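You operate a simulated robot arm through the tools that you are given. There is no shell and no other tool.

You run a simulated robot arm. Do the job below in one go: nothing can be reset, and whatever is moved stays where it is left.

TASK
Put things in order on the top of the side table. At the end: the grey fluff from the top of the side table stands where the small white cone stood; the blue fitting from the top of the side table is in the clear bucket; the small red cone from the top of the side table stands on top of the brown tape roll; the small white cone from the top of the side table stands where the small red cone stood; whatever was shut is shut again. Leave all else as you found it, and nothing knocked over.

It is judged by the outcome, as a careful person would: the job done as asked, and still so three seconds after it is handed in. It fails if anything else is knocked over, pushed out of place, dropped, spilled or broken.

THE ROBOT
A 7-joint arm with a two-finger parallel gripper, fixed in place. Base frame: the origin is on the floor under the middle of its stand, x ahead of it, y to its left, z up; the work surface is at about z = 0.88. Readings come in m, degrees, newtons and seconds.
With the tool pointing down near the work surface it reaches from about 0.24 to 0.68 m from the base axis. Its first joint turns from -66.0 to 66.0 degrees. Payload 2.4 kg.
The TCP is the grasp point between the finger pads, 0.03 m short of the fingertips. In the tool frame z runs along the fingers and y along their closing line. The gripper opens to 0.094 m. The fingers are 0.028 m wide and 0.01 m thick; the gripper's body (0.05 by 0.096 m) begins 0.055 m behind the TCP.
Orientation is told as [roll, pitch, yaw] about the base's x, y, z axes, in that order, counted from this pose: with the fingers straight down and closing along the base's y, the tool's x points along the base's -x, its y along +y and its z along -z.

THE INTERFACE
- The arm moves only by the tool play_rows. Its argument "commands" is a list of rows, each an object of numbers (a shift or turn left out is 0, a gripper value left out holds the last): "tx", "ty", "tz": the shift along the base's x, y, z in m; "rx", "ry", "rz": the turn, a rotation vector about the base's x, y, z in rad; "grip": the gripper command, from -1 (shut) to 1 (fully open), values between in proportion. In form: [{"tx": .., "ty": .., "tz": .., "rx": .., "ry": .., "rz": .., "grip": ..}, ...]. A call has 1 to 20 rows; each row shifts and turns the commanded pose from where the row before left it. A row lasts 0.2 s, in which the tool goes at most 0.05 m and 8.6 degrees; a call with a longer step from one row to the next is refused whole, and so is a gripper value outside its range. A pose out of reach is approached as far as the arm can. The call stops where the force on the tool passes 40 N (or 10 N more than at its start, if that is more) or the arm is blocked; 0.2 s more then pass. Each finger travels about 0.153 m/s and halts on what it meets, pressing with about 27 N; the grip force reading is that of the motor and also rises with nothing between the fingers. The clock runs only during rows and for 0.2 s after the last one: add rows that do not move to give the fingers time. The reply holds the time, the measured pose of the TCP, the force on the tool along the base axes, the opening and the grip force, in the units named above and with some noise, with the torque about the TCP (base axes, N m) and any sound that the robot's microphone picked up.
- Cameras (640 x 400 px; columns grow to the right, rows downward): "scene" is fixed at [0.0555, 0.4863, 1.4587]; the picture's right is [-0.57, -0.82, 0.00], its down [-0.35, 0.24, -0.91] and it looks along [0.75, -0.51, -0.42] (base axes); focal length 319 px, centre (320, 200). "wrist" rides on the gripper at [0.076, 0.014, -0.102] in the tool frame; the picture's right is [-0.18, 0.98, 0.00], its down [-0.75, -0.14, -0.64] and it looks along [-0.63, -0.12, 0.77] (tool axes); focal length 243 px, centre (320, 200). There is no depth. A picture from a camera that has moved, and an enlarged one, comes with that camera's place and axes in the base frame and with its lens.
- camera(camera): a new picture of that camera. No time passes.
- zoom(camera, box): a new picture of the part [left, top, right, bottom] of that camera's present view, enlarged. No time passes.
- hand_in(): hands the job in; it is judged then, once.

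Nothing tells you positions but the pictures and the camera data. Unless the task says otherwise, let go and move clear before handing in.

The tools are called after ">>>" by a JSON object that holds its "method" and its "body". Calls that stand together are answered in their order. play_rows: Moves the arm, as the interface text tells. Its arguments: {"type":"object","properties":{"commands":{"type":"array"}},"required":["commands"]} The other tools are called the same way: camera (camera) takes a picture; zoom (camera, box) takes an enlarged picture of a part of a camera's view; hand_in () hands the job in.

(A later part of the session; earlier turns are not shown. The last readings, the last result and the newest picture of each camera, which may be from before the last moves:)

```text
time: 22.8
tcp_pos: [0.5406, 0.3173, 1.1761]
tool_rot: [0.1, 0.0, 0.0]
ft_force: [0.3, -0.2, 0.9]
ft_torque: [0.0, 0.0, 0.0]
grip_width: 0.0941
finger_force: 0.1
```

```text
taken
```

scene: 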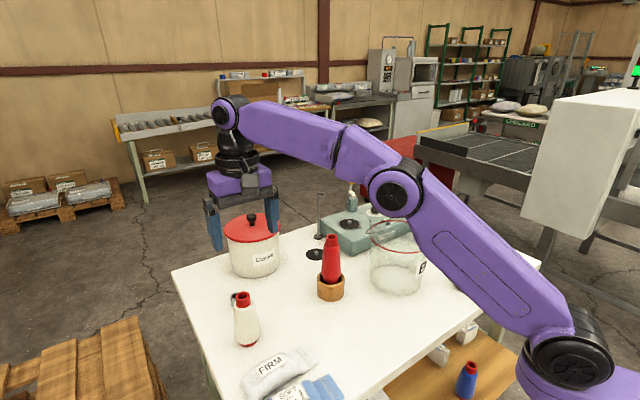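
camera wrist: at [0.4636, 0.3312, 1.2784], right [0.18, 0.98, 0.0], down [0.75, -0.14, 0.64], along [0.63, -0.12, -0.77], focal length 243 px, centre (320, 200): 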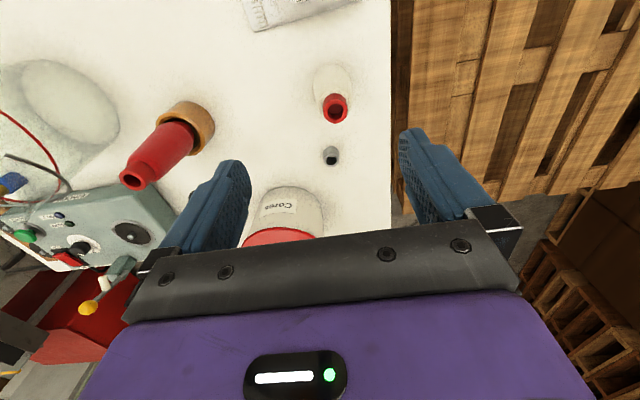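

>>> {"method": "zoom", "body": {"camera": "wrist", "box": [300, 50, 380, 180]}}

```text
3.08 times, centred on (340, 115) of wrist
camera zoom: at [0.4636, 0.3312, 1.2784], right [0.18, 0.98, 0.0], down [0.75, -0.14, 0.64], along [0.63, -0.12, -0.77], focal length 746 px, centre (258, 462)
```

zoom: 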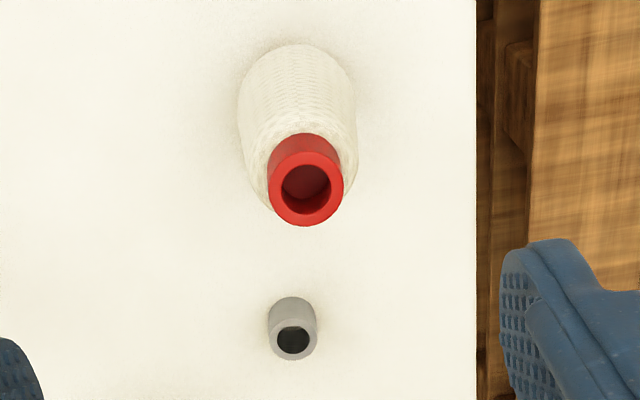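

>>> {"method": "play_rows", "body": {"commands": [{"tx": 0.021, "ty": 0.013, "tz": -0.03, "grip": 1}, {"tz": -0.04}, {"tz": -0.04}, {"tx": 0}]}}

>>> {"method": "zoom", "body": {"camera": "wrist", "box": [270, 60, 370, 210]}}

>>> {"method": "zoom", "body": {"camera": "scene", "box": [190, 230, 310, 360]}}

```text
time: 23.8
tcp_pos: [0.5611, 0.328, 1.066]
tool_rot: [0.1, -0.1, 0.1]
ft_force: [0.5, -0.5, -1.3]
ft_torque: [0.0, 0.03, -0.02]
grip_width: 0.0937
finger_force: 0.1
```

```text
2.67 times, centred on (320, 135) of wrist
camera zoom: at [0.4842, 0.3438, 1.1683], right [0.18, 0.98, 0.0], down [0.75, -0.14, 0.64], along [0.63, -0.12, -0.77], focal length 647 px, centre (320, 373)
```

zoom: 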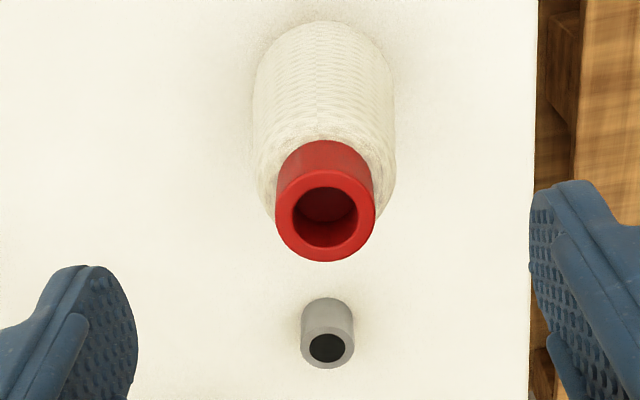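

```text
3.08 times, centred on (250, 295) of scene
camera zoom: at [0.0555, 0.4863, 1.4587], right [-0.57, -0.82, 0.0], down [-0.35, 0.24, -0.91], along [0.75, -0.51, -0.42], focal length 983 px, centre (535, -92)
```

zoom: 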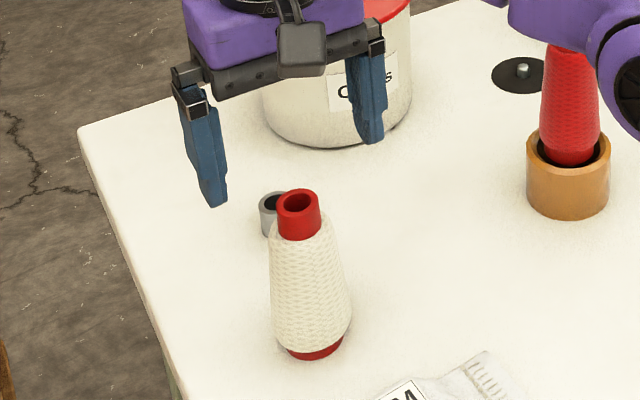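

>>> {"method": "play_rows", "body": {"commands": [{"ty": 0.0012, "tz": -0.027, "grip": 1}, {"tz": -0.02}, {"grip": 0.4}, {"grip": 0.1}, {"grip": -0.15}, {"grip": -0.15}]}}

>>> {"method": "zoom", "body": {"camera": "wrist", "box": [270, 100, 370, 240]}}

>>> {"method": "zoom", "body": {"camera": "scene", "box": [190, 230, 310, 360]}}

```text
time: 25.2
tcp_pos: [0.5616, 0.331, 1.0186]
tool_rot: [0.1, 0.0, -0.1]
ft_force: [-0.2, 0.5, -0.6]
ft_torque: [-0.01, -0.01, -0.01]
grip_width: 0.0399
finger_force: 0.1
```

```text
2.86 times, centred on (320, 170) of wrist
camera zoom: at [0.4846, 0.3451, 1.121], right [0.18, 0.98, 0.0], down [0.75, -0.14, 0.64], along [0.63, -0.12, -0.77], focal length 693 px, centre (320, 286)
```

zoom: 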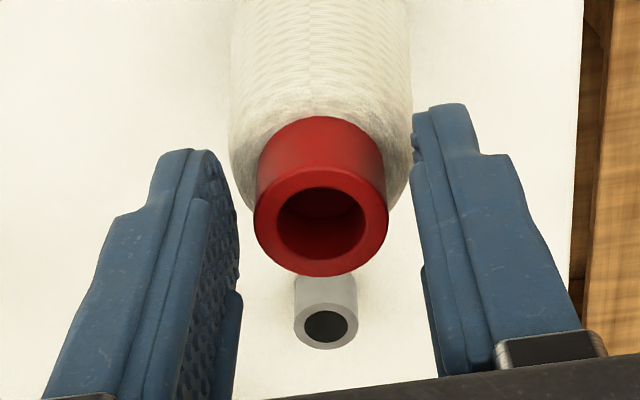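

```text
3.08 times, centred on (250, 295) of scene
camera zoom: at [0.0555, 0.4863, 1.4587], right [-0.57, -0.82, 0.0], down [-0.35, 0.24, -0.91], along [0.75, -0.51, -0.42], focal length 983 px, centre (535, -92)
```

zoom: 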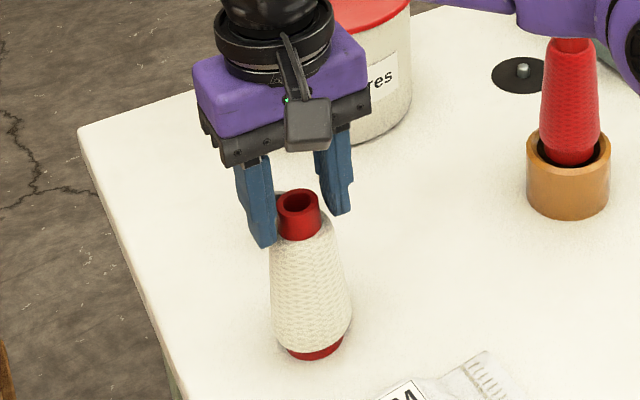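

>>> {"method": "play_rows", "body": {"commands": [{"grip": -0.3}, {"grip": -0.45}, {"grip": -0.6}, {"grip": -0.8}, {"grip": -1}, {"grip": -1}]}}

>>> {"method": "zoom", "body": {"camera": "scene", "box": [190, 230, 310, 360]}}

```text
time: 26.6
tcp_pos: [0.5599, 0.3301, 1.019]
tool_rot: [0.2, 0.0, 0.1]
ft_force: [-0.1, 0.4, 0.8]
ft_torque: [0.01, 0.03, 0.01]
grip_width: 0.0283
finger_force: 27.4
```

```text
3.08 times, centred on (250, 295) of scene
camera zoom: at [0.0555, 0.4863, 1.4587], right [-0.57, -0.82, 0.0], down [-0.35, 0.24, -0.91], along [0.75, -0.51, -0.42], focal length 983 px, centre (535, -92)
```

zoom: 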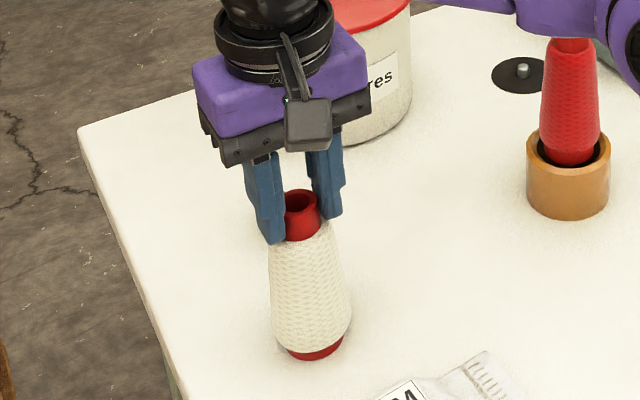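

The white cone is gripped; its spot is about (0.561, 0.3305). I'll lift it and carry it to the red cone's old spot at (0.401, 0.150).

>>> {"method": "play_rows", "body": {"commands": [{"tz": 0.01, "grip": -1}, {"tz": 0.02}, {"tz": 0.04}, {"tz": 0.03}, {"tx": -0.016, "ty": -0.018}, {"tx": -0.032, "ty": -0.036}, {"tx": -0.032, "ty": -0.036}, {"tx": -0.032, "ty": -0.036}, {"tx": -0.032, "ty": -0.036}, {"tx": -0.0155, "ty": -0.018}, {"tx": 0}, {"tx": 0}]}}

>>> {"method": "camera", "body": {"camera": "wrist"}}

>>> {"method": "zoom", "body": {"camera": "scene", "box": [310, 230, 430, 370]}}

```text
time: 29.2
tcp_pos: [0.4006, 0.1508, 1.1175]
tool_rot: [0.1, 0.1, 0.0]
ft_force: [0.1, -0.1, -1.1]
ft_torque: [0.02, -0.02, -0.02]
grip_width: 0.0284
finger_force: 26.9
```

```text
taken
camera wrist: at [0.3244, 0.1654, 1.2201], right [0.18, 0.98, 0.0], down [0.75, -0.14, 0.64], along [0.63, -0.12, -0.77], focal length 243 px, centre (320, 200)
```

wrist: 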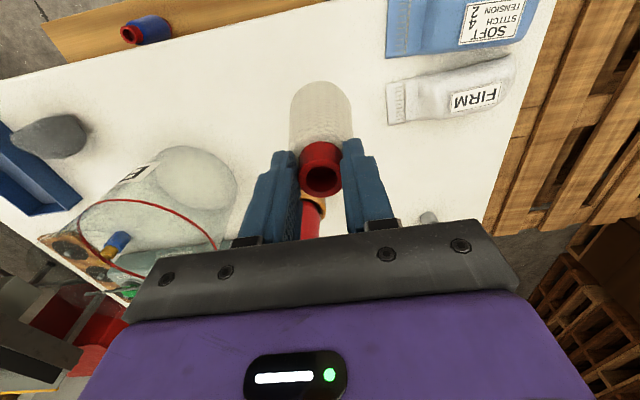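

```text
2.86 times, centred on (370, 300) of scene
camera zoom: at [0.0555, 0.4863, 1.4587], right [-0.57, -0.82, 0.0], down [-0.35, 0.24, -0.91], along [0.75, -0.51, -0.42], focal length 912 px, centre (177, -86)
```

zoom: 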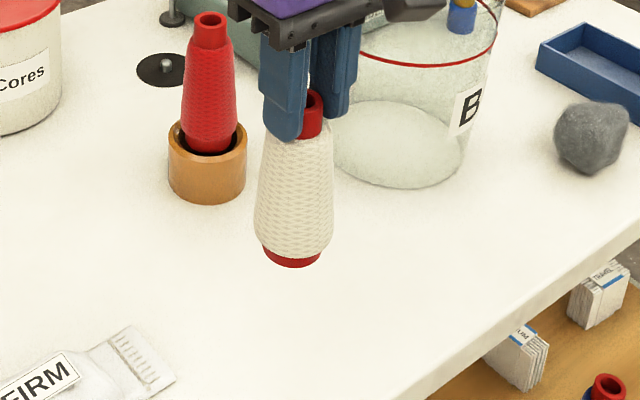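

>>> {"method": "play_rows", "body": {"commands": [{"tz": -0.03, "grip": -1}, {"tz": -0.03}, {"tz": -0.02}, {"tz": -0.011}, {"tz": -0.004}, {"tz": 0}, {"tz": 0}]}}

>>> {"method": "play_rows", "body": {"commands": [{"tz": -0.0015}, {"tz": 0}]}}

>>> {"method": "zoom", "body": {"camera": "scene", "box": [310, 230, 430, 370]}}

```text
time: 30.8
tcp_pos: [0.4008, 0.1492, 1.0226]
tool_rot: [0.1, -0.1, 0.0]
ft_force: [0.0, -0.5, -1.3]
ft_torque: [0.01, -0.01, -0.02]
grip_width: 0.0285
finger_force: 27.2
```

```text
time: 31.4
tcp_pos: [0.4015, 0.1511, 1.0218]
tool_rot: [0.1, -0.1, 0.0]
ft_force: [0.4, -0.1, -0.8]
ft_torque: [-0.01, 0.03, 0.0]
grip_width: 0.0282
finger_force: 26.7
```

```text
2.86 times, centred on (370, 300) of scene
camera zoom: at [0.0555, 0.4863, 1.4587], right [-0.57, -0.82, 0.0], down [-0.35, 0.24, -0.91], along [0.75, -0.51, -0.42], focal length 912 px, centre (177, -86)
```

zoom: 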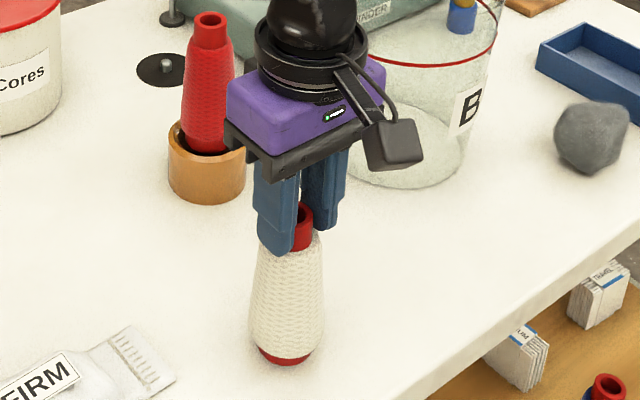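

>>> {"method": "play_rows", "body": {"commands": [{"tz": -0.0012}, {"tz": 0}]}}

>>> {"method": "play_rows", "body": {"commands": [{"tz": -0.001}, {"tz": 0}]}}

>>> {"method": "play_rows", "body": {"commands": [{"tz": -0.001}, {"tz": 0}]}}

```text
time: 32.0
tcp_pos: [0.4011, 0.1523, 1.0214]
tool_rot: [0.1, 0.1, 0.0]
ft_force: [-0.2, 0.2, -1.2]
ft_torque: [0.01, 0.04, -0.03]
grip_width: 0.0283
finger_force: 27.4
```

```text
time: 32.6
tcp_pos: [0.4018, 0.1514, 1.0208]
tool_rot: [0.0, 0.1, 0.0]
ft_force: [-0.1, 0.0, -1.8]
ft_torque: [0.0, -0.03, 0.0]
grip_width: 0.0286
finger_force: 26.8
```

```text
time: 33.2
tcp_pos: [0.4, 0.1512, 1.0189]
tool_rot: [0.0, -0.1, 0.0]
ft_force: [-0.1, 0.5, -0.6]
ft_torque: [0.02, 0.01, 0.02]
grip_width: 0.0283
finger_force: 27.1
```

>>> {"method": "play_rows", "body": {"commands": [{"tz": -0.001}, {"tz": 0}]}}

>>> {"method": "zoom", "body": {"camera": "scene", "box": [310, 230, 430, 370]}}

```text
time: 33.8
tcp_pos: [0.4019, 0.1506, 1.0194]
tool_rot: [0.1, -0.1, 0.1]
ft_force: [-2.7, -2.1, 13.3]
ft_torque: [-0.06, 0.16, -0.01]
grip_width: 0.0285
finger_force: 26.8
```

```text
2.86 times, centred on (370, 300) of scene
camera zoom: at [0.0552, 0.4862, 1.4587], right [-0.57, -0.82, 0.0], down [-0.35, 0.24, -0.91], along [0.75, -0.51, -0.42], focal length 912 px, centre (177, -86)
```

zoom: 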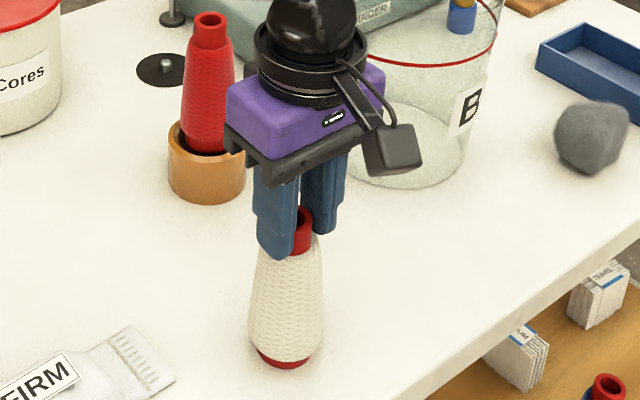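

The base is on the table at the same place in the image. I'll relieve the load slightly and release.

>>> {"method": "play_rows", "body": {"commands": [{"tz": 0.0008, "grip": -1}, {"grip": -0.5}, {"grip": -0.38}, {"grip": -0.3}, {"grip": -0.26}, {"grip": -0.1}, {"grip": 0.1}, {"grip": 0.3}, {"grip": 0.3}]}}

>>> {"method": "zoom", "body": {"camera": "scene", "box": [310, 230, 430, 370]}}

>>> {"method": "zoom", "body": {"camera": "wrist", "box": [270, 60, 370, 210]}}

```text
time: 35.8
tcp_pos: [0.4014, 0.151, 1.0183]
tool_rot: [0.2, 0.0, 0.1]
ft_force: [0.1, -0.5, 0.0]
ft_torque: [0.04, -0.01, 0.01]
grip_width: 0.0612
finger_force: 0.0
```

```text
2.86 times, centred on (370, 300) of scene
camera zoom: at [0.0555, 0.4863, 1.4587], right [-0.57, -0.82, 0.0], down [-0.35, 0.24, -0.91], along [0.75, -0.51, -0.42], focal length 912 px, centre (177, -86)
```

zoom: 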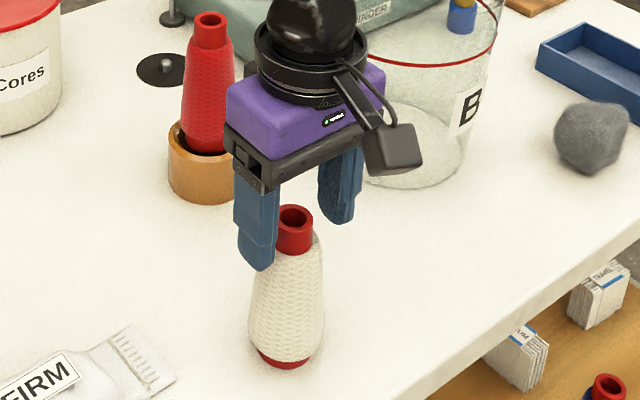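

```text
2.67 times, centred on (320, 135) of wrist
camera zoom: at [0.3248, 0.1654, 1.1211], right [0.18, 0.98, 0.0], down [0.75, -0.14, 0.64], along [0.63, -0.12, -0.77], focal length 647 px, centre (320, 373)
```

zoom: 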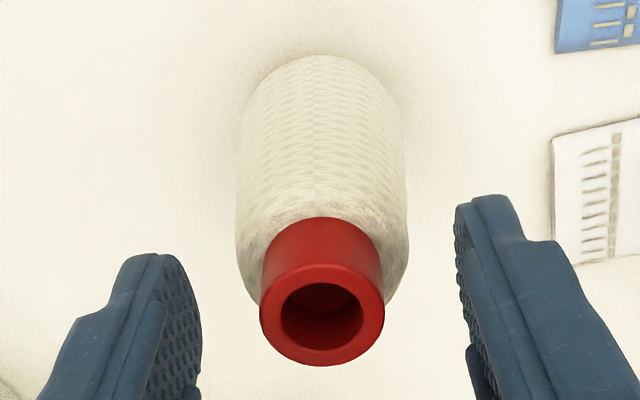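

The white cone stands at the red cone's old spot. I'll rise and go look at the fluff.

>>> {"method": "play_rows", "body": {"commands": [{"tz": 0.02, "grip": 0.6}, {"tz": 0.04, "grip": 1}, {"tz": 0.05}, {"tz": 0.03}, {"ty": -0.04, "tx": -0.005}, {"ty": -0.05, "tx": -0.005}, {"ty": -0.05, "tx": -0.005}, {"ty": -0.05}, {"ty": -0.05}, {"ty": -0.05}, {"ty": -0.05}, {"ty": -0.03}, {"tx": 0}, {"tx": 0}]}}

>>> {"method": "camera", "body": {"camera": "wrist"}}

>>> {"method": "camera", "body": {"camera": "scene"}}

```text
refused: row 6 steps farther than a row can; nothing moved
```

```text
taken
camera wrist: at [0.3248, 0.1654, 1.1211], right [0.18, 0.98, 0.0], down [0.75, -0.14, 0.64], along [0.63, -0.12, -0.77], focal length 243 px, centre (320, 200)
```

wrist: 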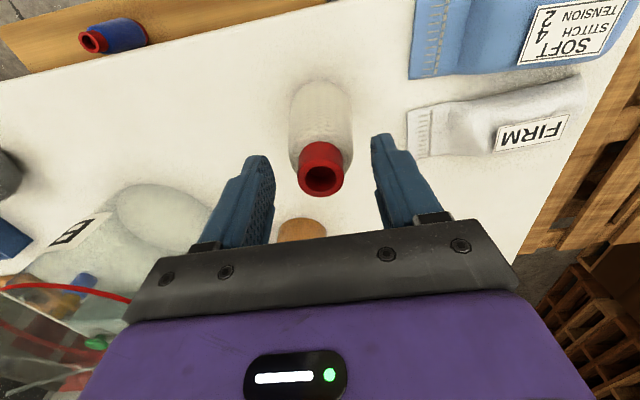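

```text
taken
```

scene: 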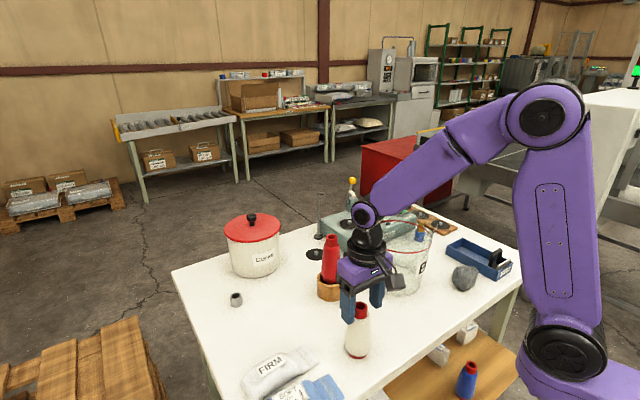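

>>> {"method": "play_rows", "body": {"commands": [{"tz": 0.02, "grip": 0.6}, {"tz": 0.04, "grip": 1}, {"tz": 0.045}, {"tz": 0.03}, {"ty": -0.04, "tx": -0.005}, {"ty": -0.045, "tx": -0.005}, {"ty": -0.045, "tx": -0.005}, {"ty": -0.045}, {"ty": -0.045}, {"ty": -0.045}, {"ty": -0.045}, {"ty": -0.045}, {"ty": -0.02}, {"tx": 0}, {"tx": 0}]}}

>>> {"method": "camera", "body": {"camera": "wrist"}}

>>> {"method": "camera", "body": {"camera": "scene"}}

```text
time: 39.0
tcp_pos: [0.384, -0.2246, 1.1548]
tool_rot: [0.1, 0.0, 0.0]
ft_force: [0.2, 0.0, -0.3]
ft_torque: [-0.03, -0.02, 0.0]
grip_width: 0.0937
finger_force: 0.0
```

```text
taken
camera wrist: at [0.309, -0.2095, 1.2567], right [0.18, 0.98, 0.0], down [0.75, -0.14, 0.64], along [0.63, -0.12, -0.77], focal length 243 px, centre (320, 200)
```

wrist: 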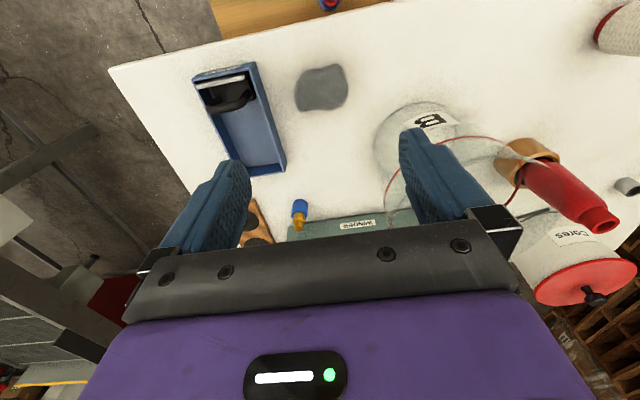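

```text
taken
```

scene: 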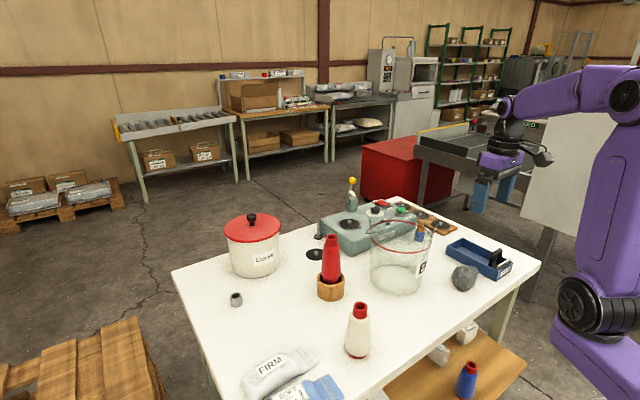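

>>> {"method": "zoom", "body": {"camera": "wrist", "box": [280, 50, 370, 125]}}

>>> {"method": "zoom", "body": {"camera": "wrist", "box": [230, 170, 390, 250]}}

>>> {"method": "zoom", "body": {"camera": "scene", "box": [360, 190, 530, 310]}}

```text
5.33 times, centred on (325, 88) of wrist
camera zoom: at [0.309, -0.2095, 1.2567], right [0.18, 0.98, 0.0], down [0.75, -0.14, 0.64], along [0.63, -0.12, -0.77], focal length 1294 px, centre (293, 800)
```

zoom: 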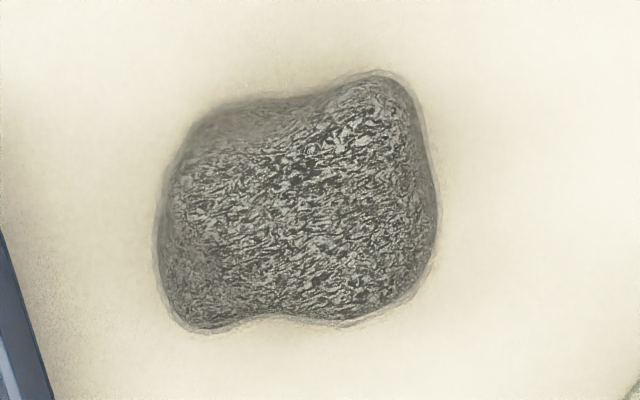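

```text
4.00 times, centred on (310, 210) of wrist
camera zoom: at [0.309, -0.2095, 1.2567], right [0.18, 0.98, 0.0], down [0.75, -0.14, 0.64], along [0.63, -0.12, -0.77], focal length 970 px, centre (360, 160)
```

zoom: 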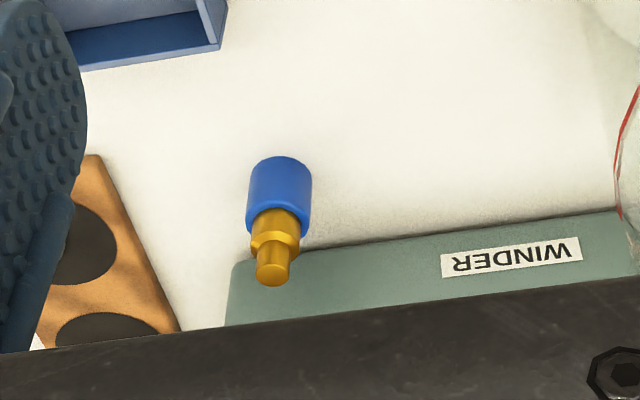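

```text
3.33 times, centred on (445, 250) of scene
camera zoom: at [0.0555, 0.4863, 1.4587], right [-0.57, -0.82, 0.0], down [-0.35, 0.24, -0.91], along [0.75, -0.51, -0.42], focal length 1064 px, centre (-97, 33)
```

zoom: 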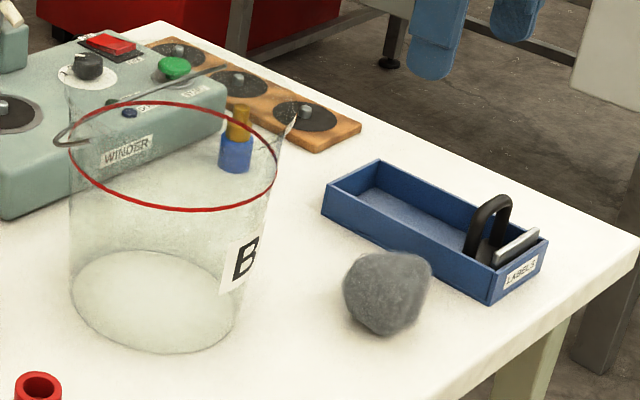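

The fluff is centred near (0.401, -0.225) and about 70 mm wide, so it fits the open gripper with room to spare. I'll hover lower and check.

>>> {"method": "play_rows", "body": {"commands": [{"tx": 0.017, "tz": -0.04, "grip": 1}, {"tz": -0.045}, {"tz": -0.045}, {"tz": -0.02}, {"tx": 0}]}}

>>> {"method": "camera", "body": {"camera": "wrist"}}

>>> {"method": "zoom", "body": {"camera": "scene", "box": [400, 190, 540, 310]}}

```text
time: 40.2
tcp_pos: [0.403, -0.2238, 1.0029]
tool_rot: [0.2, 0.1, 0.0]
ft_force: [0.4, 0.4, 0.0]
ft_torque: [0.01, -0.01, -0.03]
grip_width: 0.094
finger_force: 0.0
```

```text
taken
camera wrist: at [0.327, -0.2096, 1.1057], right [0.18, 0.98, 0.0], down [0.75, -0.14, 0.64], along [0.63, -0.12, -0.77], focal length 243 px, centre (320, 200)
```

wrist: 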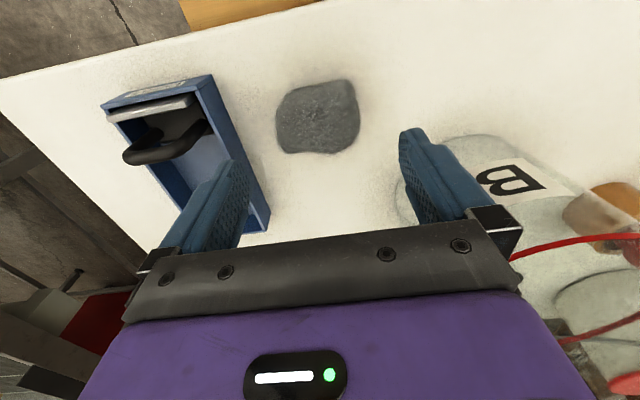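

```text
3.33 times, centred on (470, 250) of scene
camera zoom: at [0.0555, 0.4863, 1.4587], right [-0.57, -0.82, 0.0], down [-0.35, 0.24, -0.91], along [0.75, -0.51, -0.42], focal length 1064 px, centre (-180, 33)
```

zoom: 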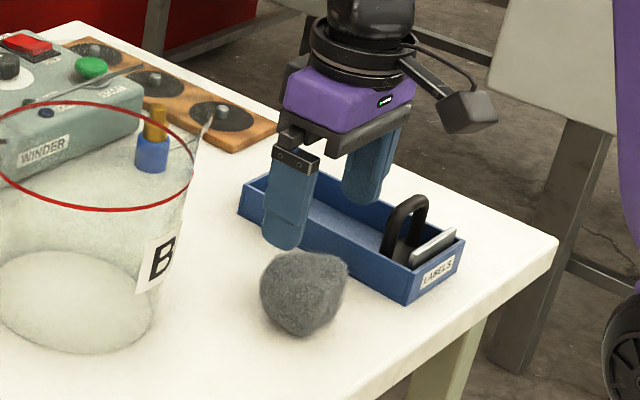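

>>> {"method": "play_rows", "body": {"commands": [{"tx": -0.001, "ty": -0.001, "tz": -0.03, "grip": 1}, {"tz": -0.03}, {"tz": -0.018}, {"tz": -0.004}, {"tx": 0}, {"grip": 0.8}, {"grip": 0.7}, {"grip": 0.7}]}}

>>> {"method": "camera", "body": {"camera": "wrist"}}

>>> {"method": "zoom", "body": {"camera": "scene", "box": [400, 190, 540, 310]}}

```text
time: 42.0
tcp_pos: [0.401, -0.2238, 0.9226]
tool_rot: [0.1, 0.0, 0.1]
ft_force: [-0.3, 0.4, 0.9]
ft_torque: [-0.02, 0.0, 0.02]
grip_width: 0.0799
finger_force: 0.0
```

```text
taken
camera wrist: at [0.3259, -0.2107, 1.0241], right [0.18, 0.98, 0.0], down [0.75, -0.14, 0.64], along [0.63, -0.12, -0.77], focal length 243 px, centre (320, 200)
```

wrist: 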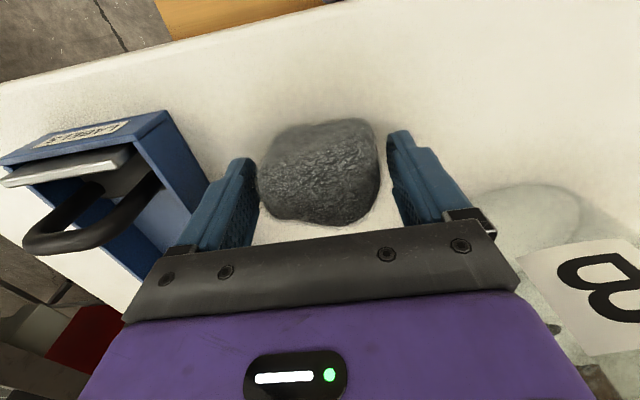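

```text
3.33 times, centred on (470, 250) of scene
camera zoom: at [0.0555, 0.4863, 1.4587], right [-0.57, -0.82, 0.0], down [-0.35, 0.24, -0.91], along [0.75, -0.51, -0.42], focal length 1064 px, centre (-180, 33)
```

zoom: 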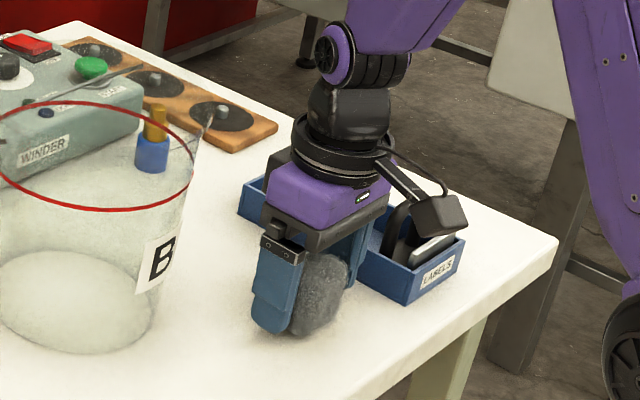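

>>> {"method": "play_rows", "body": {"commands": [{"grip": 0.6}, {"grip": 0.5}, {"grip": 0.4}, {"grip": 0.3}, {"grip": 0.3}]}}

>>> {"method": "camera", "body": {"camera": "wrist"}}

```text
time: 43.2
tcp_pos: [0.403, -0.2251, 0.9217]
tool_rot: [0.0, 0.0, 0.1]
ft_force: [0.2, 0.3, 0.9]
ft_torque: [-0.02, -0.05, 0.0]
grip_width: 0.0721
finger_force: 27.4
```

```text
taken
camera wrist: at [0.3259, -0.2107, 1.0241], right [0.18, 0.98, 0.0], down [0.75, -0.14, 0.64], along [0.63, -0.12, -0.77], focal length 243 px, centre (320, 200)
```

wrist: 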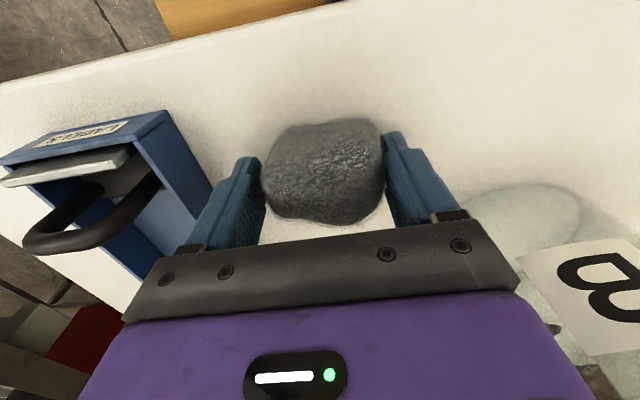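

The fluff is held at 72 mm. I'll lift it a little and check the hold.

>>> {"method": "play_rows", "body": {"commands": [{"tz": 0.005, "grip": 0.0}, {"tz": 0.015}, {"tz": 0.03}, {"tz": 0.03}, {"tx": 0}]}}

>>> {"method": "camera", "body": {"camera": "wrist"}}

>>> {"method": "zoom", "body": {"camera": "scene", "box": [400, 190, 540, 310]}}

```text
time: 44.4
tcp_pos: [0.4021, -0.2259, 1.0035]
tool_rot: [0.1, 0.0, -0.1]
ft_force: [0.3, 0.5, -0.8]
ft_torque: [0.05, -0.04, 0.02]
grip_width: 0.0721
finger_force: 27.4
```

```text
taken
camera wrist: at [0.3263, -0.2108, 1.1046], right [0.18, 0.98, 0.0], down [0.75, -0.14, 0.64], along [0.63, -0.12, -0.77], focal length 243 px, centre (320, 200)
```

wrist: 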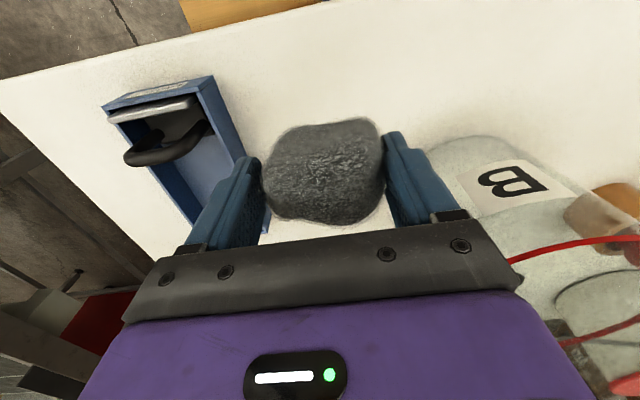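

```text
3.33 times, centred on (470, 250) of scene
camera zoom: at [0.0555, 0.4863, 1.4587], right [-0.57, -0.82, 0.0], down [-0.35, 0.24, -0.91], along [0.75, -0.51, -0.42], focal length 1064 px, centre (-180, 33)
```

zoom: 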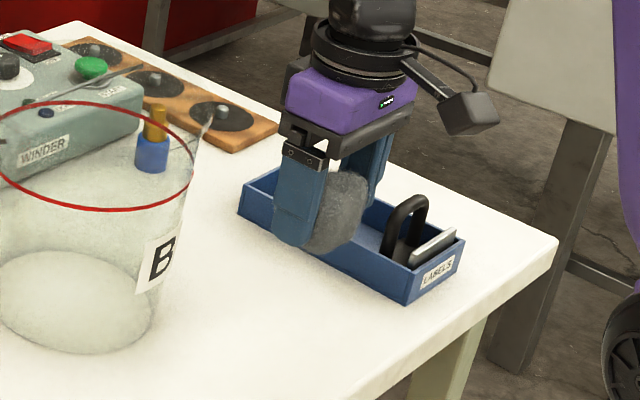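

>>> {"method": "play_rows", "body": {"commands": [{"tz": 0.03, "grip": 0.0}, {"tz": 0.045}, {"tz": 0.045}, {"tz": 0.045}, {"tz": 0.015, "ty": 0.02}, {"ty": 0.045}, {"ty": 0.045}, {"ty": 0.045}, {"ty": 0.045}, {"ty": 0.045}, {"ty": 0.025}, {"tx": 0.0265, "ty": 0.04}, {"tx": 0.0265, "ty": 0.04}, {"tx": 0.0265, "ty": 0.04}, {"tx": 0.0265, "ty": 0.04}, {"tx": 0.0265, "ty": 0.04}, {"tx": 0.0265, "ty": 0.04}, {"ty": 0.0455}, {"tx": 0}, {"tx": 0}]}}

>>> {"method": "camera", "body": {"camera": "wrist"}}

>>> {"method": "camera", "body": {"camera": "scene"}}

```text
time: 48.6
tcp_pos: [0.5451, 0.3225, 1.177]
tool_rot: [0.0, 0.0, 0.1]
ft_force: [-0.5, -0.4, -1.1]
ft_torque: [0.01, 0.01, -0.01]
grip_width: 0.0717
finger_force: 27.0
out of reach, approached as far as the arm can: row 18
```

```text
taken
camera wrist: at [0.4685, 0.3371, 1.2792], right [0.18, 0.98, 0.0], down [0.75, -0.14, 0.64], along [0.63, -0.12, -0.77], focal length 243 px, centre (320, 200)
```

wrist: 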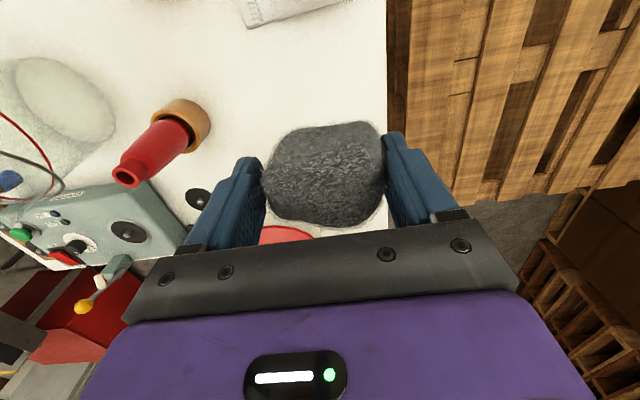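

```text
taken
```

scene: 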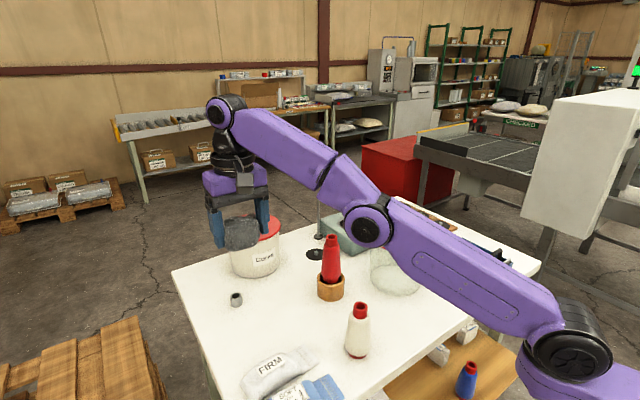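

That height is just at the reach limit, and lowering brings the target back into reach. I'll lower to about 1.0 and check the pose.

>>> {"method": "play_rows", "body": {"commands": [{"tz": -0.03, "grip": 0.0}, {"tz": -0.04}, {"tz": -0.045}, {"tz": -0.045}, {"tz": -0.02}, {"tx": 0}, {"tx": 0}]}}

>>> {"method": "camera", "body": {"camera": "wrist"}}

>>> {"method": "zoom", "body": {"camera": "scene", "box": [180, 220, 320, 370]}}

```text
time: 50.2
tcp_pos: [0.5448, 0.3227, 0.9979]
tool_rot: [0.1, -0.1, 0.0]
ft_force: [-0.4, -0.3, -0.3]
ft_torque: [0.0, 0.01, 0.01]
grip_width: 0.0717
finger_force: 27.1
```

```text
taken
camera wrist: at [0.4691, 0.3367, 1.0997], right [0.18, 0.98, 0.0], down [0.75, -0.14, 0.64], along [0.63, -0.12, -0.77], focal length 243 px, centre (320, 200)
```

wrist: 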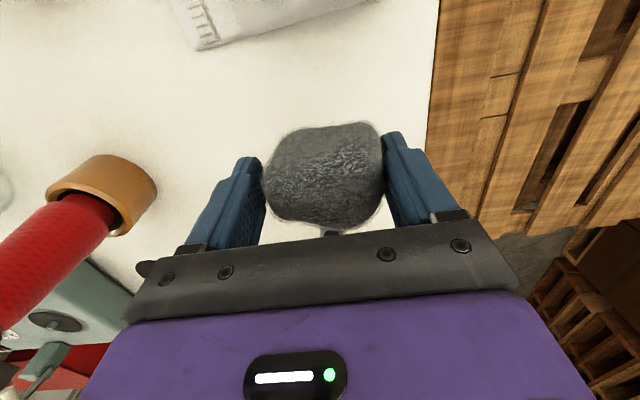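

```text
2.67 times, centred on (250, 295) of scene
camera zoom: at [0.0555, 0.4863, 1.4587], right [-0.57, -0.82, 0.0], down [-0.35, 0.24, -0.91], along [0.75, -0.51, -0.42], focal length 852 px, centre (507, -53)
```

zoom: 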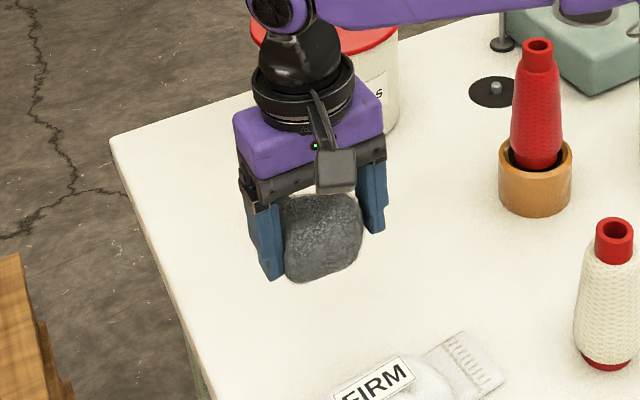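

>>> {"method": "play_rows", "body": {"commands": [{"tx": 0.017, "ty": 0.006, "grip": 0.0}, {"tz": -0.03}, {"tz": -0.025}, {"tz": -0.01}, {"tx": 0}, {"tx": 0}]}}

>>> {"method": "zoom", "body": {"camera": "scene", "box": [180, 220, 320, 370]}}

>>> {"method": "camera", "body": {"camera": "wrist"}}

```text
time: 51.6
tcp_pos: [0.5628, 0.3275, 0.9327]
tool_rot: [0.1, 0.0, 0.0]
ft_force: [0.5, -0.1, 0.0]
ft_torque: [0.04, 0.02, -0.02]
grip_width: 0.0714
finger_force: 27.2
```

```text
2.67 times, centred on (250, 295) of scene
camera zoom: at [0.0555, 0.4863, 1.4587], right [-0.57, -0.82, 0.0], down [-0.35, 0.24, -0.91], along [0.75, -0.51, -0.42], focal length 852 px, centre (507, -53)
```

zoom: 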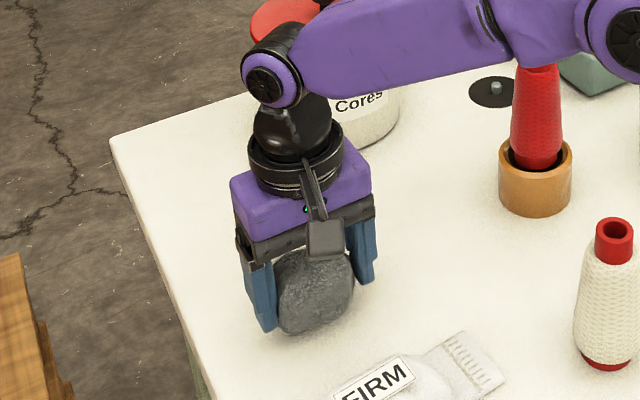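

```text
taken
camera wrist: at [0.4861, 0.3425, 1.0339], right [0.18, 0.98, 0.0], down [0.75, -0.14, 0.64], along [0.63, -0.12, -0.77], focal length 243 px, centre (320, 200)
```

wrist: 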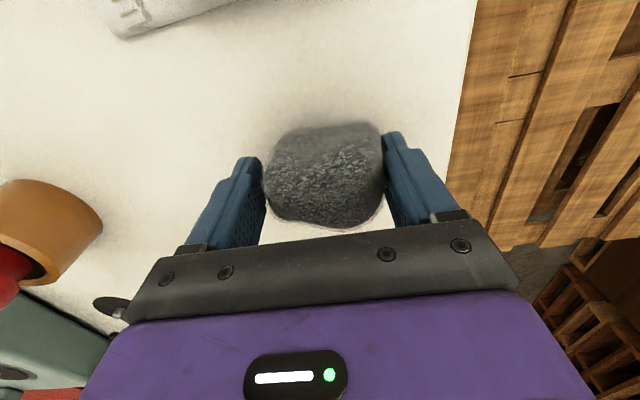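

>>> {"method": "play_rows", "body": {"commands": [{"tz": -0.004}, {"tz": -0.003}, {"tx": 0}]}}

>>> {"method": "play_rows", "body": {"commands": [{"tz": -0.0015}, {"tx": 0}]}}

>>> {"method": "play_rows", "body": {"commands": [{"tz": -0.001}, {"tx": 0}]}}

>>> {"method": "play_rows", "body": {"commands": [{"tz": -0.001}, {"tx": 0}]}}

```text
time: 52.4
tcp_pos: [0.5615, 0.3283, 0.9257]
tool_rot: [0.0, 0.1, 0.1]
ft_force: [-0.7, -0.5, -0.7]
ft_torque: [0.03, -0.01, -0.03]
grip_width: 0.072
finger_force: 26.4
```

```text
time: 53.0
tcp_pos: [0.5622, 0.3289, 0.9247]
tool_rot: [0.1, 0.0, 0.0]
ft_force: [0.3, 0.3, 0.0]
ft_torque: [0.01, 0.03, 0.03]
grip_width: 0.0715
finger_force: 27.6
```

```text
time: 53.6
tcp_pos: [0.562, 0.3281, 0.9233]
tool_rot: [0.1, -0.1, -0.1]
ft_force: [0.4, 0.4, -0.6]
ft_torque: [-0.02, 0.03, -0.02]
grip_width: 0.0716
finger_force: 26.9
```

```text
time: 54.2
tcp_pos: [0.5624, 0.3288, 0.9225]
tool_rot: [0.1, 0.0, 0.0]
ft_force: [-0.7, -1.1, 6.2]
ft_torque: [-0.26, -0.04, -0.06]
grip_width: 0.0715
finger_force: 26.7
```

The fluff touches the table. Releasing gently.

>>> {"method": "play_rows", "body": {"commands": [{"grip": 0.5}, {"grip": 0.58}, {"grip": 0.66}, {"grip": 0.8}, {"grip": 0.9}, {"grip": 0.9}]}}

>>> {"method": "camera", "body": {"camera": "wrist"}}

>>> {"method": "zoom", "body": {"camera": "scene", "box": [180, 220, 320, 370]}}

```text
time: 55.6
tcp_pos: [0.5627, 0.3278, 0.9225]
tool_rot: [0.2, 0.1, 0.0]
ft_force: [0.0, -0.2, -0.9]
ft_torque: [0.01, -0.03, -0.01]
grip_width: 0.0891
finger_force: 0.1
```

```text
taken
camera wrist: at [0.4861, 0.3428, 1.0238], right [0.18, 0.98, 0.0], down [0.75, -0.14, 0.64], along [0.63, -0.12, -0.77], focal length 243 px, centre (320, 200)
```

wrist: 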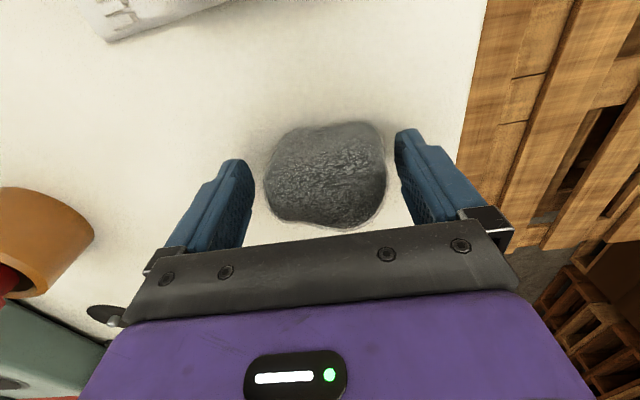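

```text
2.67 times, centred on (250, 295) of scene
camera zoom: at [0.0555, 0.4863, 1.4587], right [-0.57, -0.82, 0.0], down [-0.35, 0.24, -0.91], along [0.75, -0.51, -0.42], focal length 852 px, centre (507, -53)
```

zoom: 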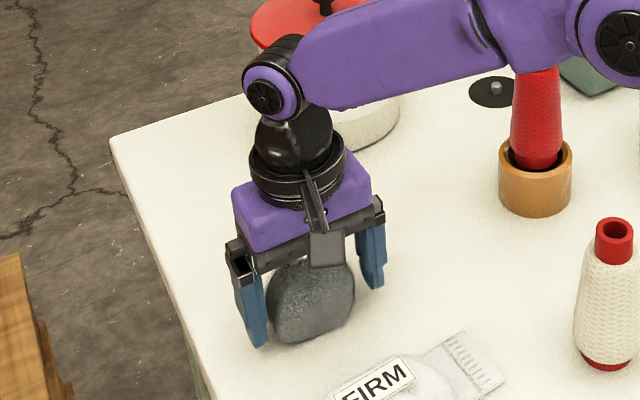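

The fluff stands at the white cone's old spot. I'll back away, verify it, and then go toward the blue fitting, taking a path well above everything.

>>> {"method": "play_rows", "body": {"commands": [{"tz": 0.02, "grip": 1}, {"tz": 0.04}, {"tz": 0.045}, {"tz": 0.03}, {"tx": -0.04, "tz": 0.02}, {"tx": -0.045, "tz": 0.02}, {"tx": -0.04, "tz": 0.02}, {"ty": -0.048}, {"ty": -0.048}, {"ty": -0.048}, {"ty": -0.048}, {"ty": -0.048}, {"ty": -0.048}, {"ty": -0.048}, {"ty": -0.048}, {"ty": -0.048}, {"ty": -0.048}, {"ty": -0.048}, {"ty": -0.048}, {"tx": 0}]}}

>>> {"method": "camera", "body": {"camera": "scene"}}

>>> {"method": "camera", "body": {"camera": "wrist"}}

```text
time: 59.8
tcp_pos: [0.4381, -0.2473, 1.1168]
tool_rot: [0.1, 0.0, 0.0]
ft_force: [0.1, 0.4, -0.1]
ft_torque: [0.0, -0.01, 0.01]
grip_width: 0.0939
finger_force: 0.1
```

```text
taken
```

scene: 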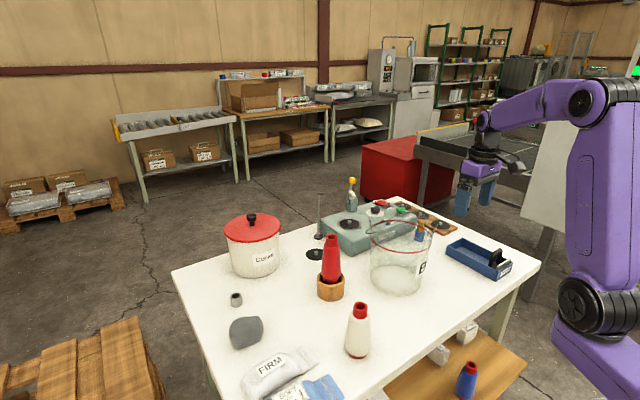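

```text
taken
camera wrist: at [0.3617, -0.2334, 1.2193], right [0.18, 0.98, 0.0], down [0.75, -0.14, 0.64], along [0.63, -0.12, -0.77], focal length 243 px, centre (320, 200)
```

wrist: 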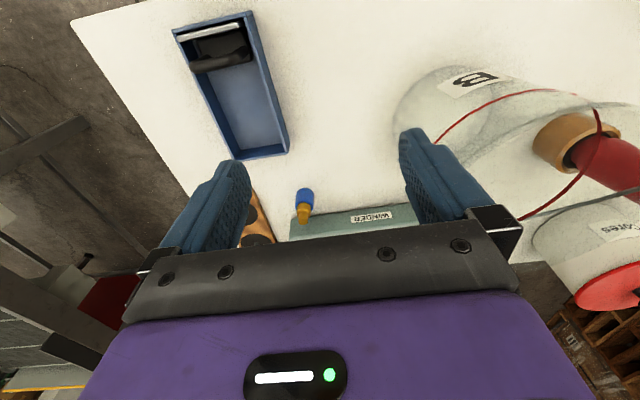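

>>> {"method": "zoom", "body": {"camera": "wrist", "box": [230, 170, 390, 250]}}

>>> {"method": "zoom", "body": {"camera": "scene", "box": [200, 270, 320, 380]}}

>>> {"method": "zoom", "body": {"camera": "scene", "box": [300, 180, 480, 310]}}

```text
4.00 times, centred on (310, 210) of wrist
camera zoom: at [0.3617, -0.2334, 1.2193], right [0.18, 0.98, 0.0], down [0.75, -0.14, 0.64], along [0.63, -0.12, -0.77], focal length 970 px, centre (360, 160)
```

zoom: 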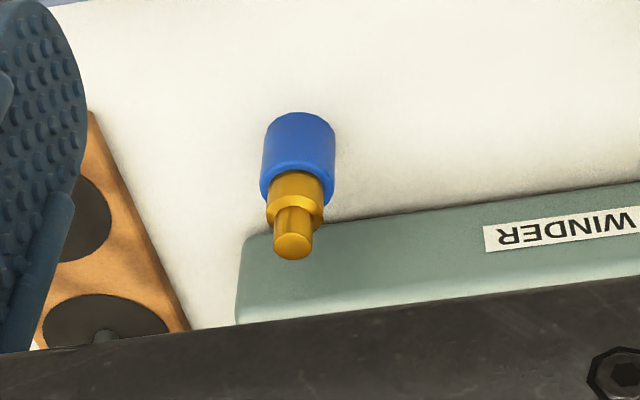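

```text
3.64 times, centred on (260, 325) of scene
camera zoom: at [0.0555, 0.4863, 1.4587], right [-0.57, -0.82, 0.0], down [-0.35, 0.24, -0.91], along [0.75, -0.51, -0.42], focal length 1161 px, centre (538, -254)
```

zoom: 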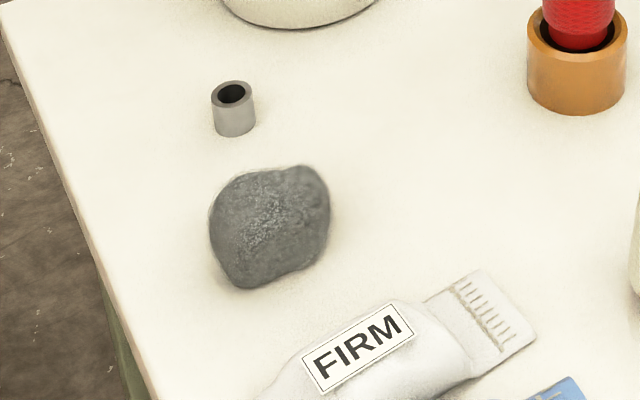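

```text
3.08 times, centred on (390, 245) of scene
camera zoom: at [0.0555, 0.4863, 1.4587], right [-0.57, -0.82, 0.0], down [-0.35, 0.24, -0.91], along [0.75, -0.51, -0.42], focal length 983 px, centre (105, 62)
```

zoom: 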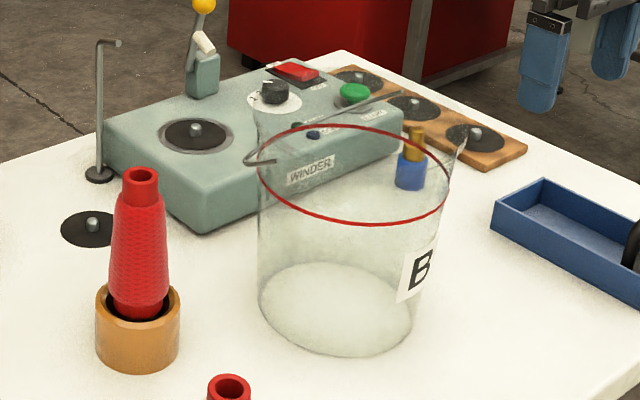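

The fluff's centre checks out at (0.562, 0.331). The fitting stands at about (0.6245, -0.311) with its top near z = 0.945, which is close to the reach limit. I'll approach above it with the tool vertical first.

>>> {"method": "play_rows", "body": {"commands": [{"tx": 0.03, "ty": -0.016, "tz": -0.02, "grip": 1}, {"tx": 0.03, "ty": -0.016, "tz": -0.025}, {"tx": 0.03, "ty": -0.016, "tz": -0.025}, {"tx": 0.03, "ty": -0.016, "tz": -0.015}, {"tx": 0.03}, {"tx": 0.036}, {"tx": 0}]}}

>>> {"method": "camera", "body": {"camera": "wrist"}}

>>> {"method": "zoom", "body": {"camera": "scene", "box": [340, 150, 520, 290]}}

```text
time: 61.4
tcp_pos: [0.6111, -0.31, 1.032]
tool_rot: [0.0, 0.1, -0.2]
ft_force: [0.4, -0.5, 0.3]
ft_torque: [0.01, -0.01, -0.01]
grip_width: 0.0938
finger_force: 0.2
out of reach, approached as far as the arm can: row 6
```

```text
taken
camera wrist: at [0.5346, -0.2967, 1.1342], right [0.18, 0.98, 0.0], down [0.75, -0.14, 0.64], along [0.63, -0.12, -0.77], focal length 243 px, centre (320, 200)
```

wrist: 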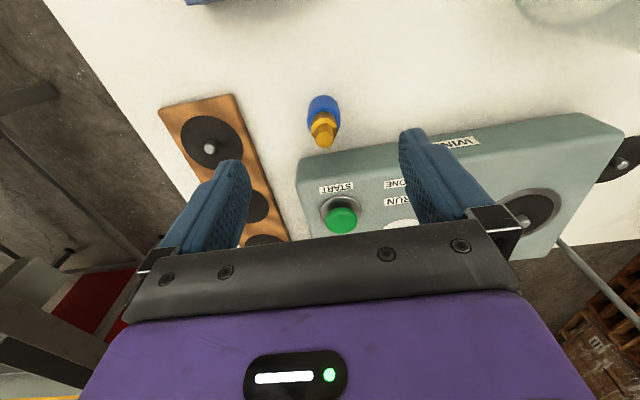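

```text
2.86 times, centred on (430, 220) of scene
camera zoom: at [0.0555, 0.4863, 1.4587], right [-0.57, -0.82, 0.0], down [-0.35, 0.24, -0.91], along [0.75, -0.51, -0.42], focal length 912 px, centre (6, 143)
```

zoom: 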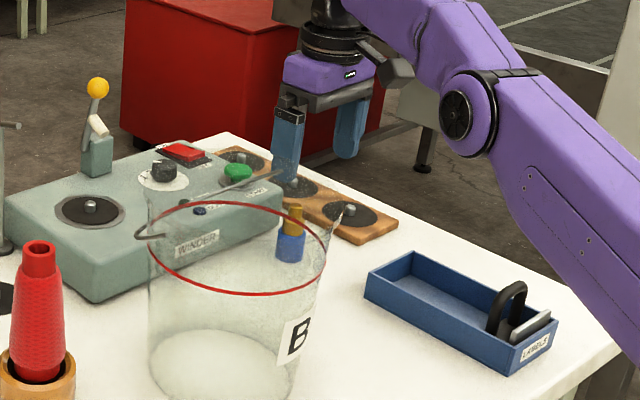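

>>> {"method": "play_rows", "body": {"commands": [{"ry": -0.07, "grip": 1}, {"ry": -0.07}, {"ry": -0.07}, {"tx": 0.0135}, {"tx": 0}]}}

>>> {"method": "camera", "body": {"camera": "wrist"}}

>>> {"method": "zoom", "body": {"camera": "scene", "box": [340, 150, 520, 290]}}

```text
time: 62.6
tcp_pos: [0.6238, -0.3107, 1.0315]
tool_rot: [0.2, -12.1, 0.0]
ft_force: [0.7, -0.6, -1.0]
ft_torque: [-0.03, -0.01, 0.02]
grip_width: 0.0943
finger_force: 0.0
```

```text
taken
camera wrist: at [0.5283, -0.297, 1.1158], right [0.18, 0.98, 0.04], down [0.6, -0.14, 0.79], along [0.78, -0.12, -0.62], focal length 243 px, centre (320, 200)
```

wrist: 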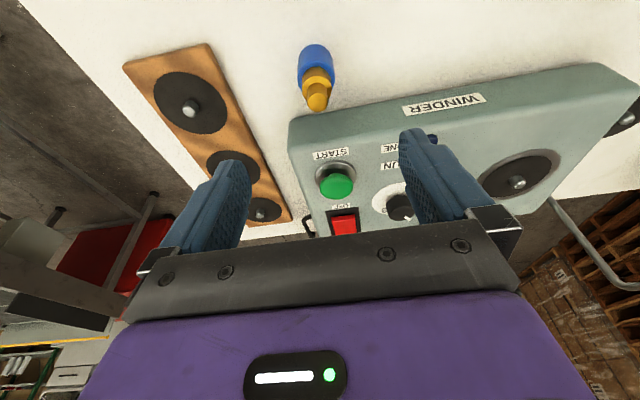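

```text
2.86 times, centred on (430, 220) of scene
camera zoom: at [0.0555, 0.4863, 1.4587], right [-0.57, -0.82, 0.0], down [-0.35, 0.24, -0.91], along [0.75, -0.51, -0.42], focal length 912 px, centre (6, 143)
```

zoom: 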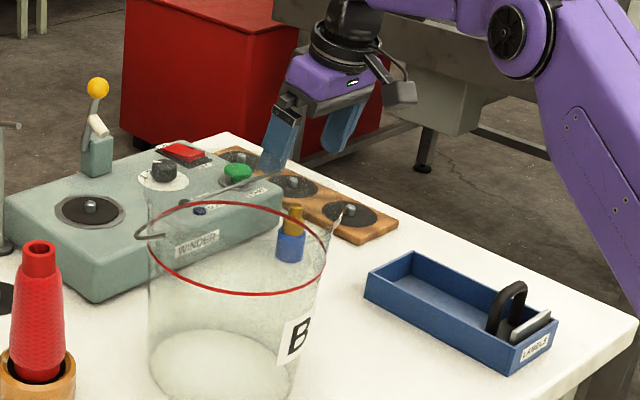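

>>> {"method": "zoom", "body": {"camera": "wrist", "box": [280, 30, 360, 120]}}

```text
4.44 times, centred on (320, 75) of wrist
camera zoom: at [0.5283, -0.297, 1.1158], right [0.18, 0.98, 0.04], down [0.6, -0.14, 0.79], along [0.78, -0.12, -0.62], focal length 1078 px, centre (320, 756)
```

zoom: 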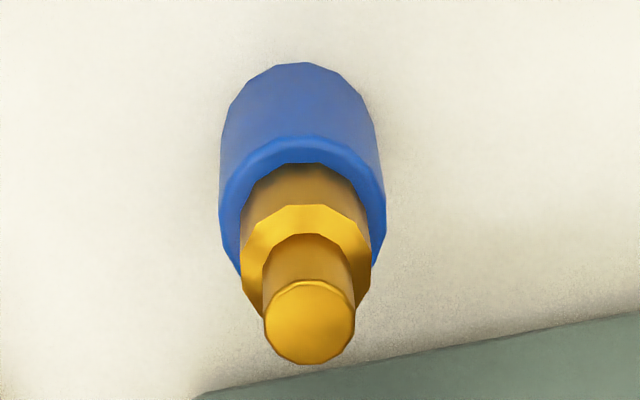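

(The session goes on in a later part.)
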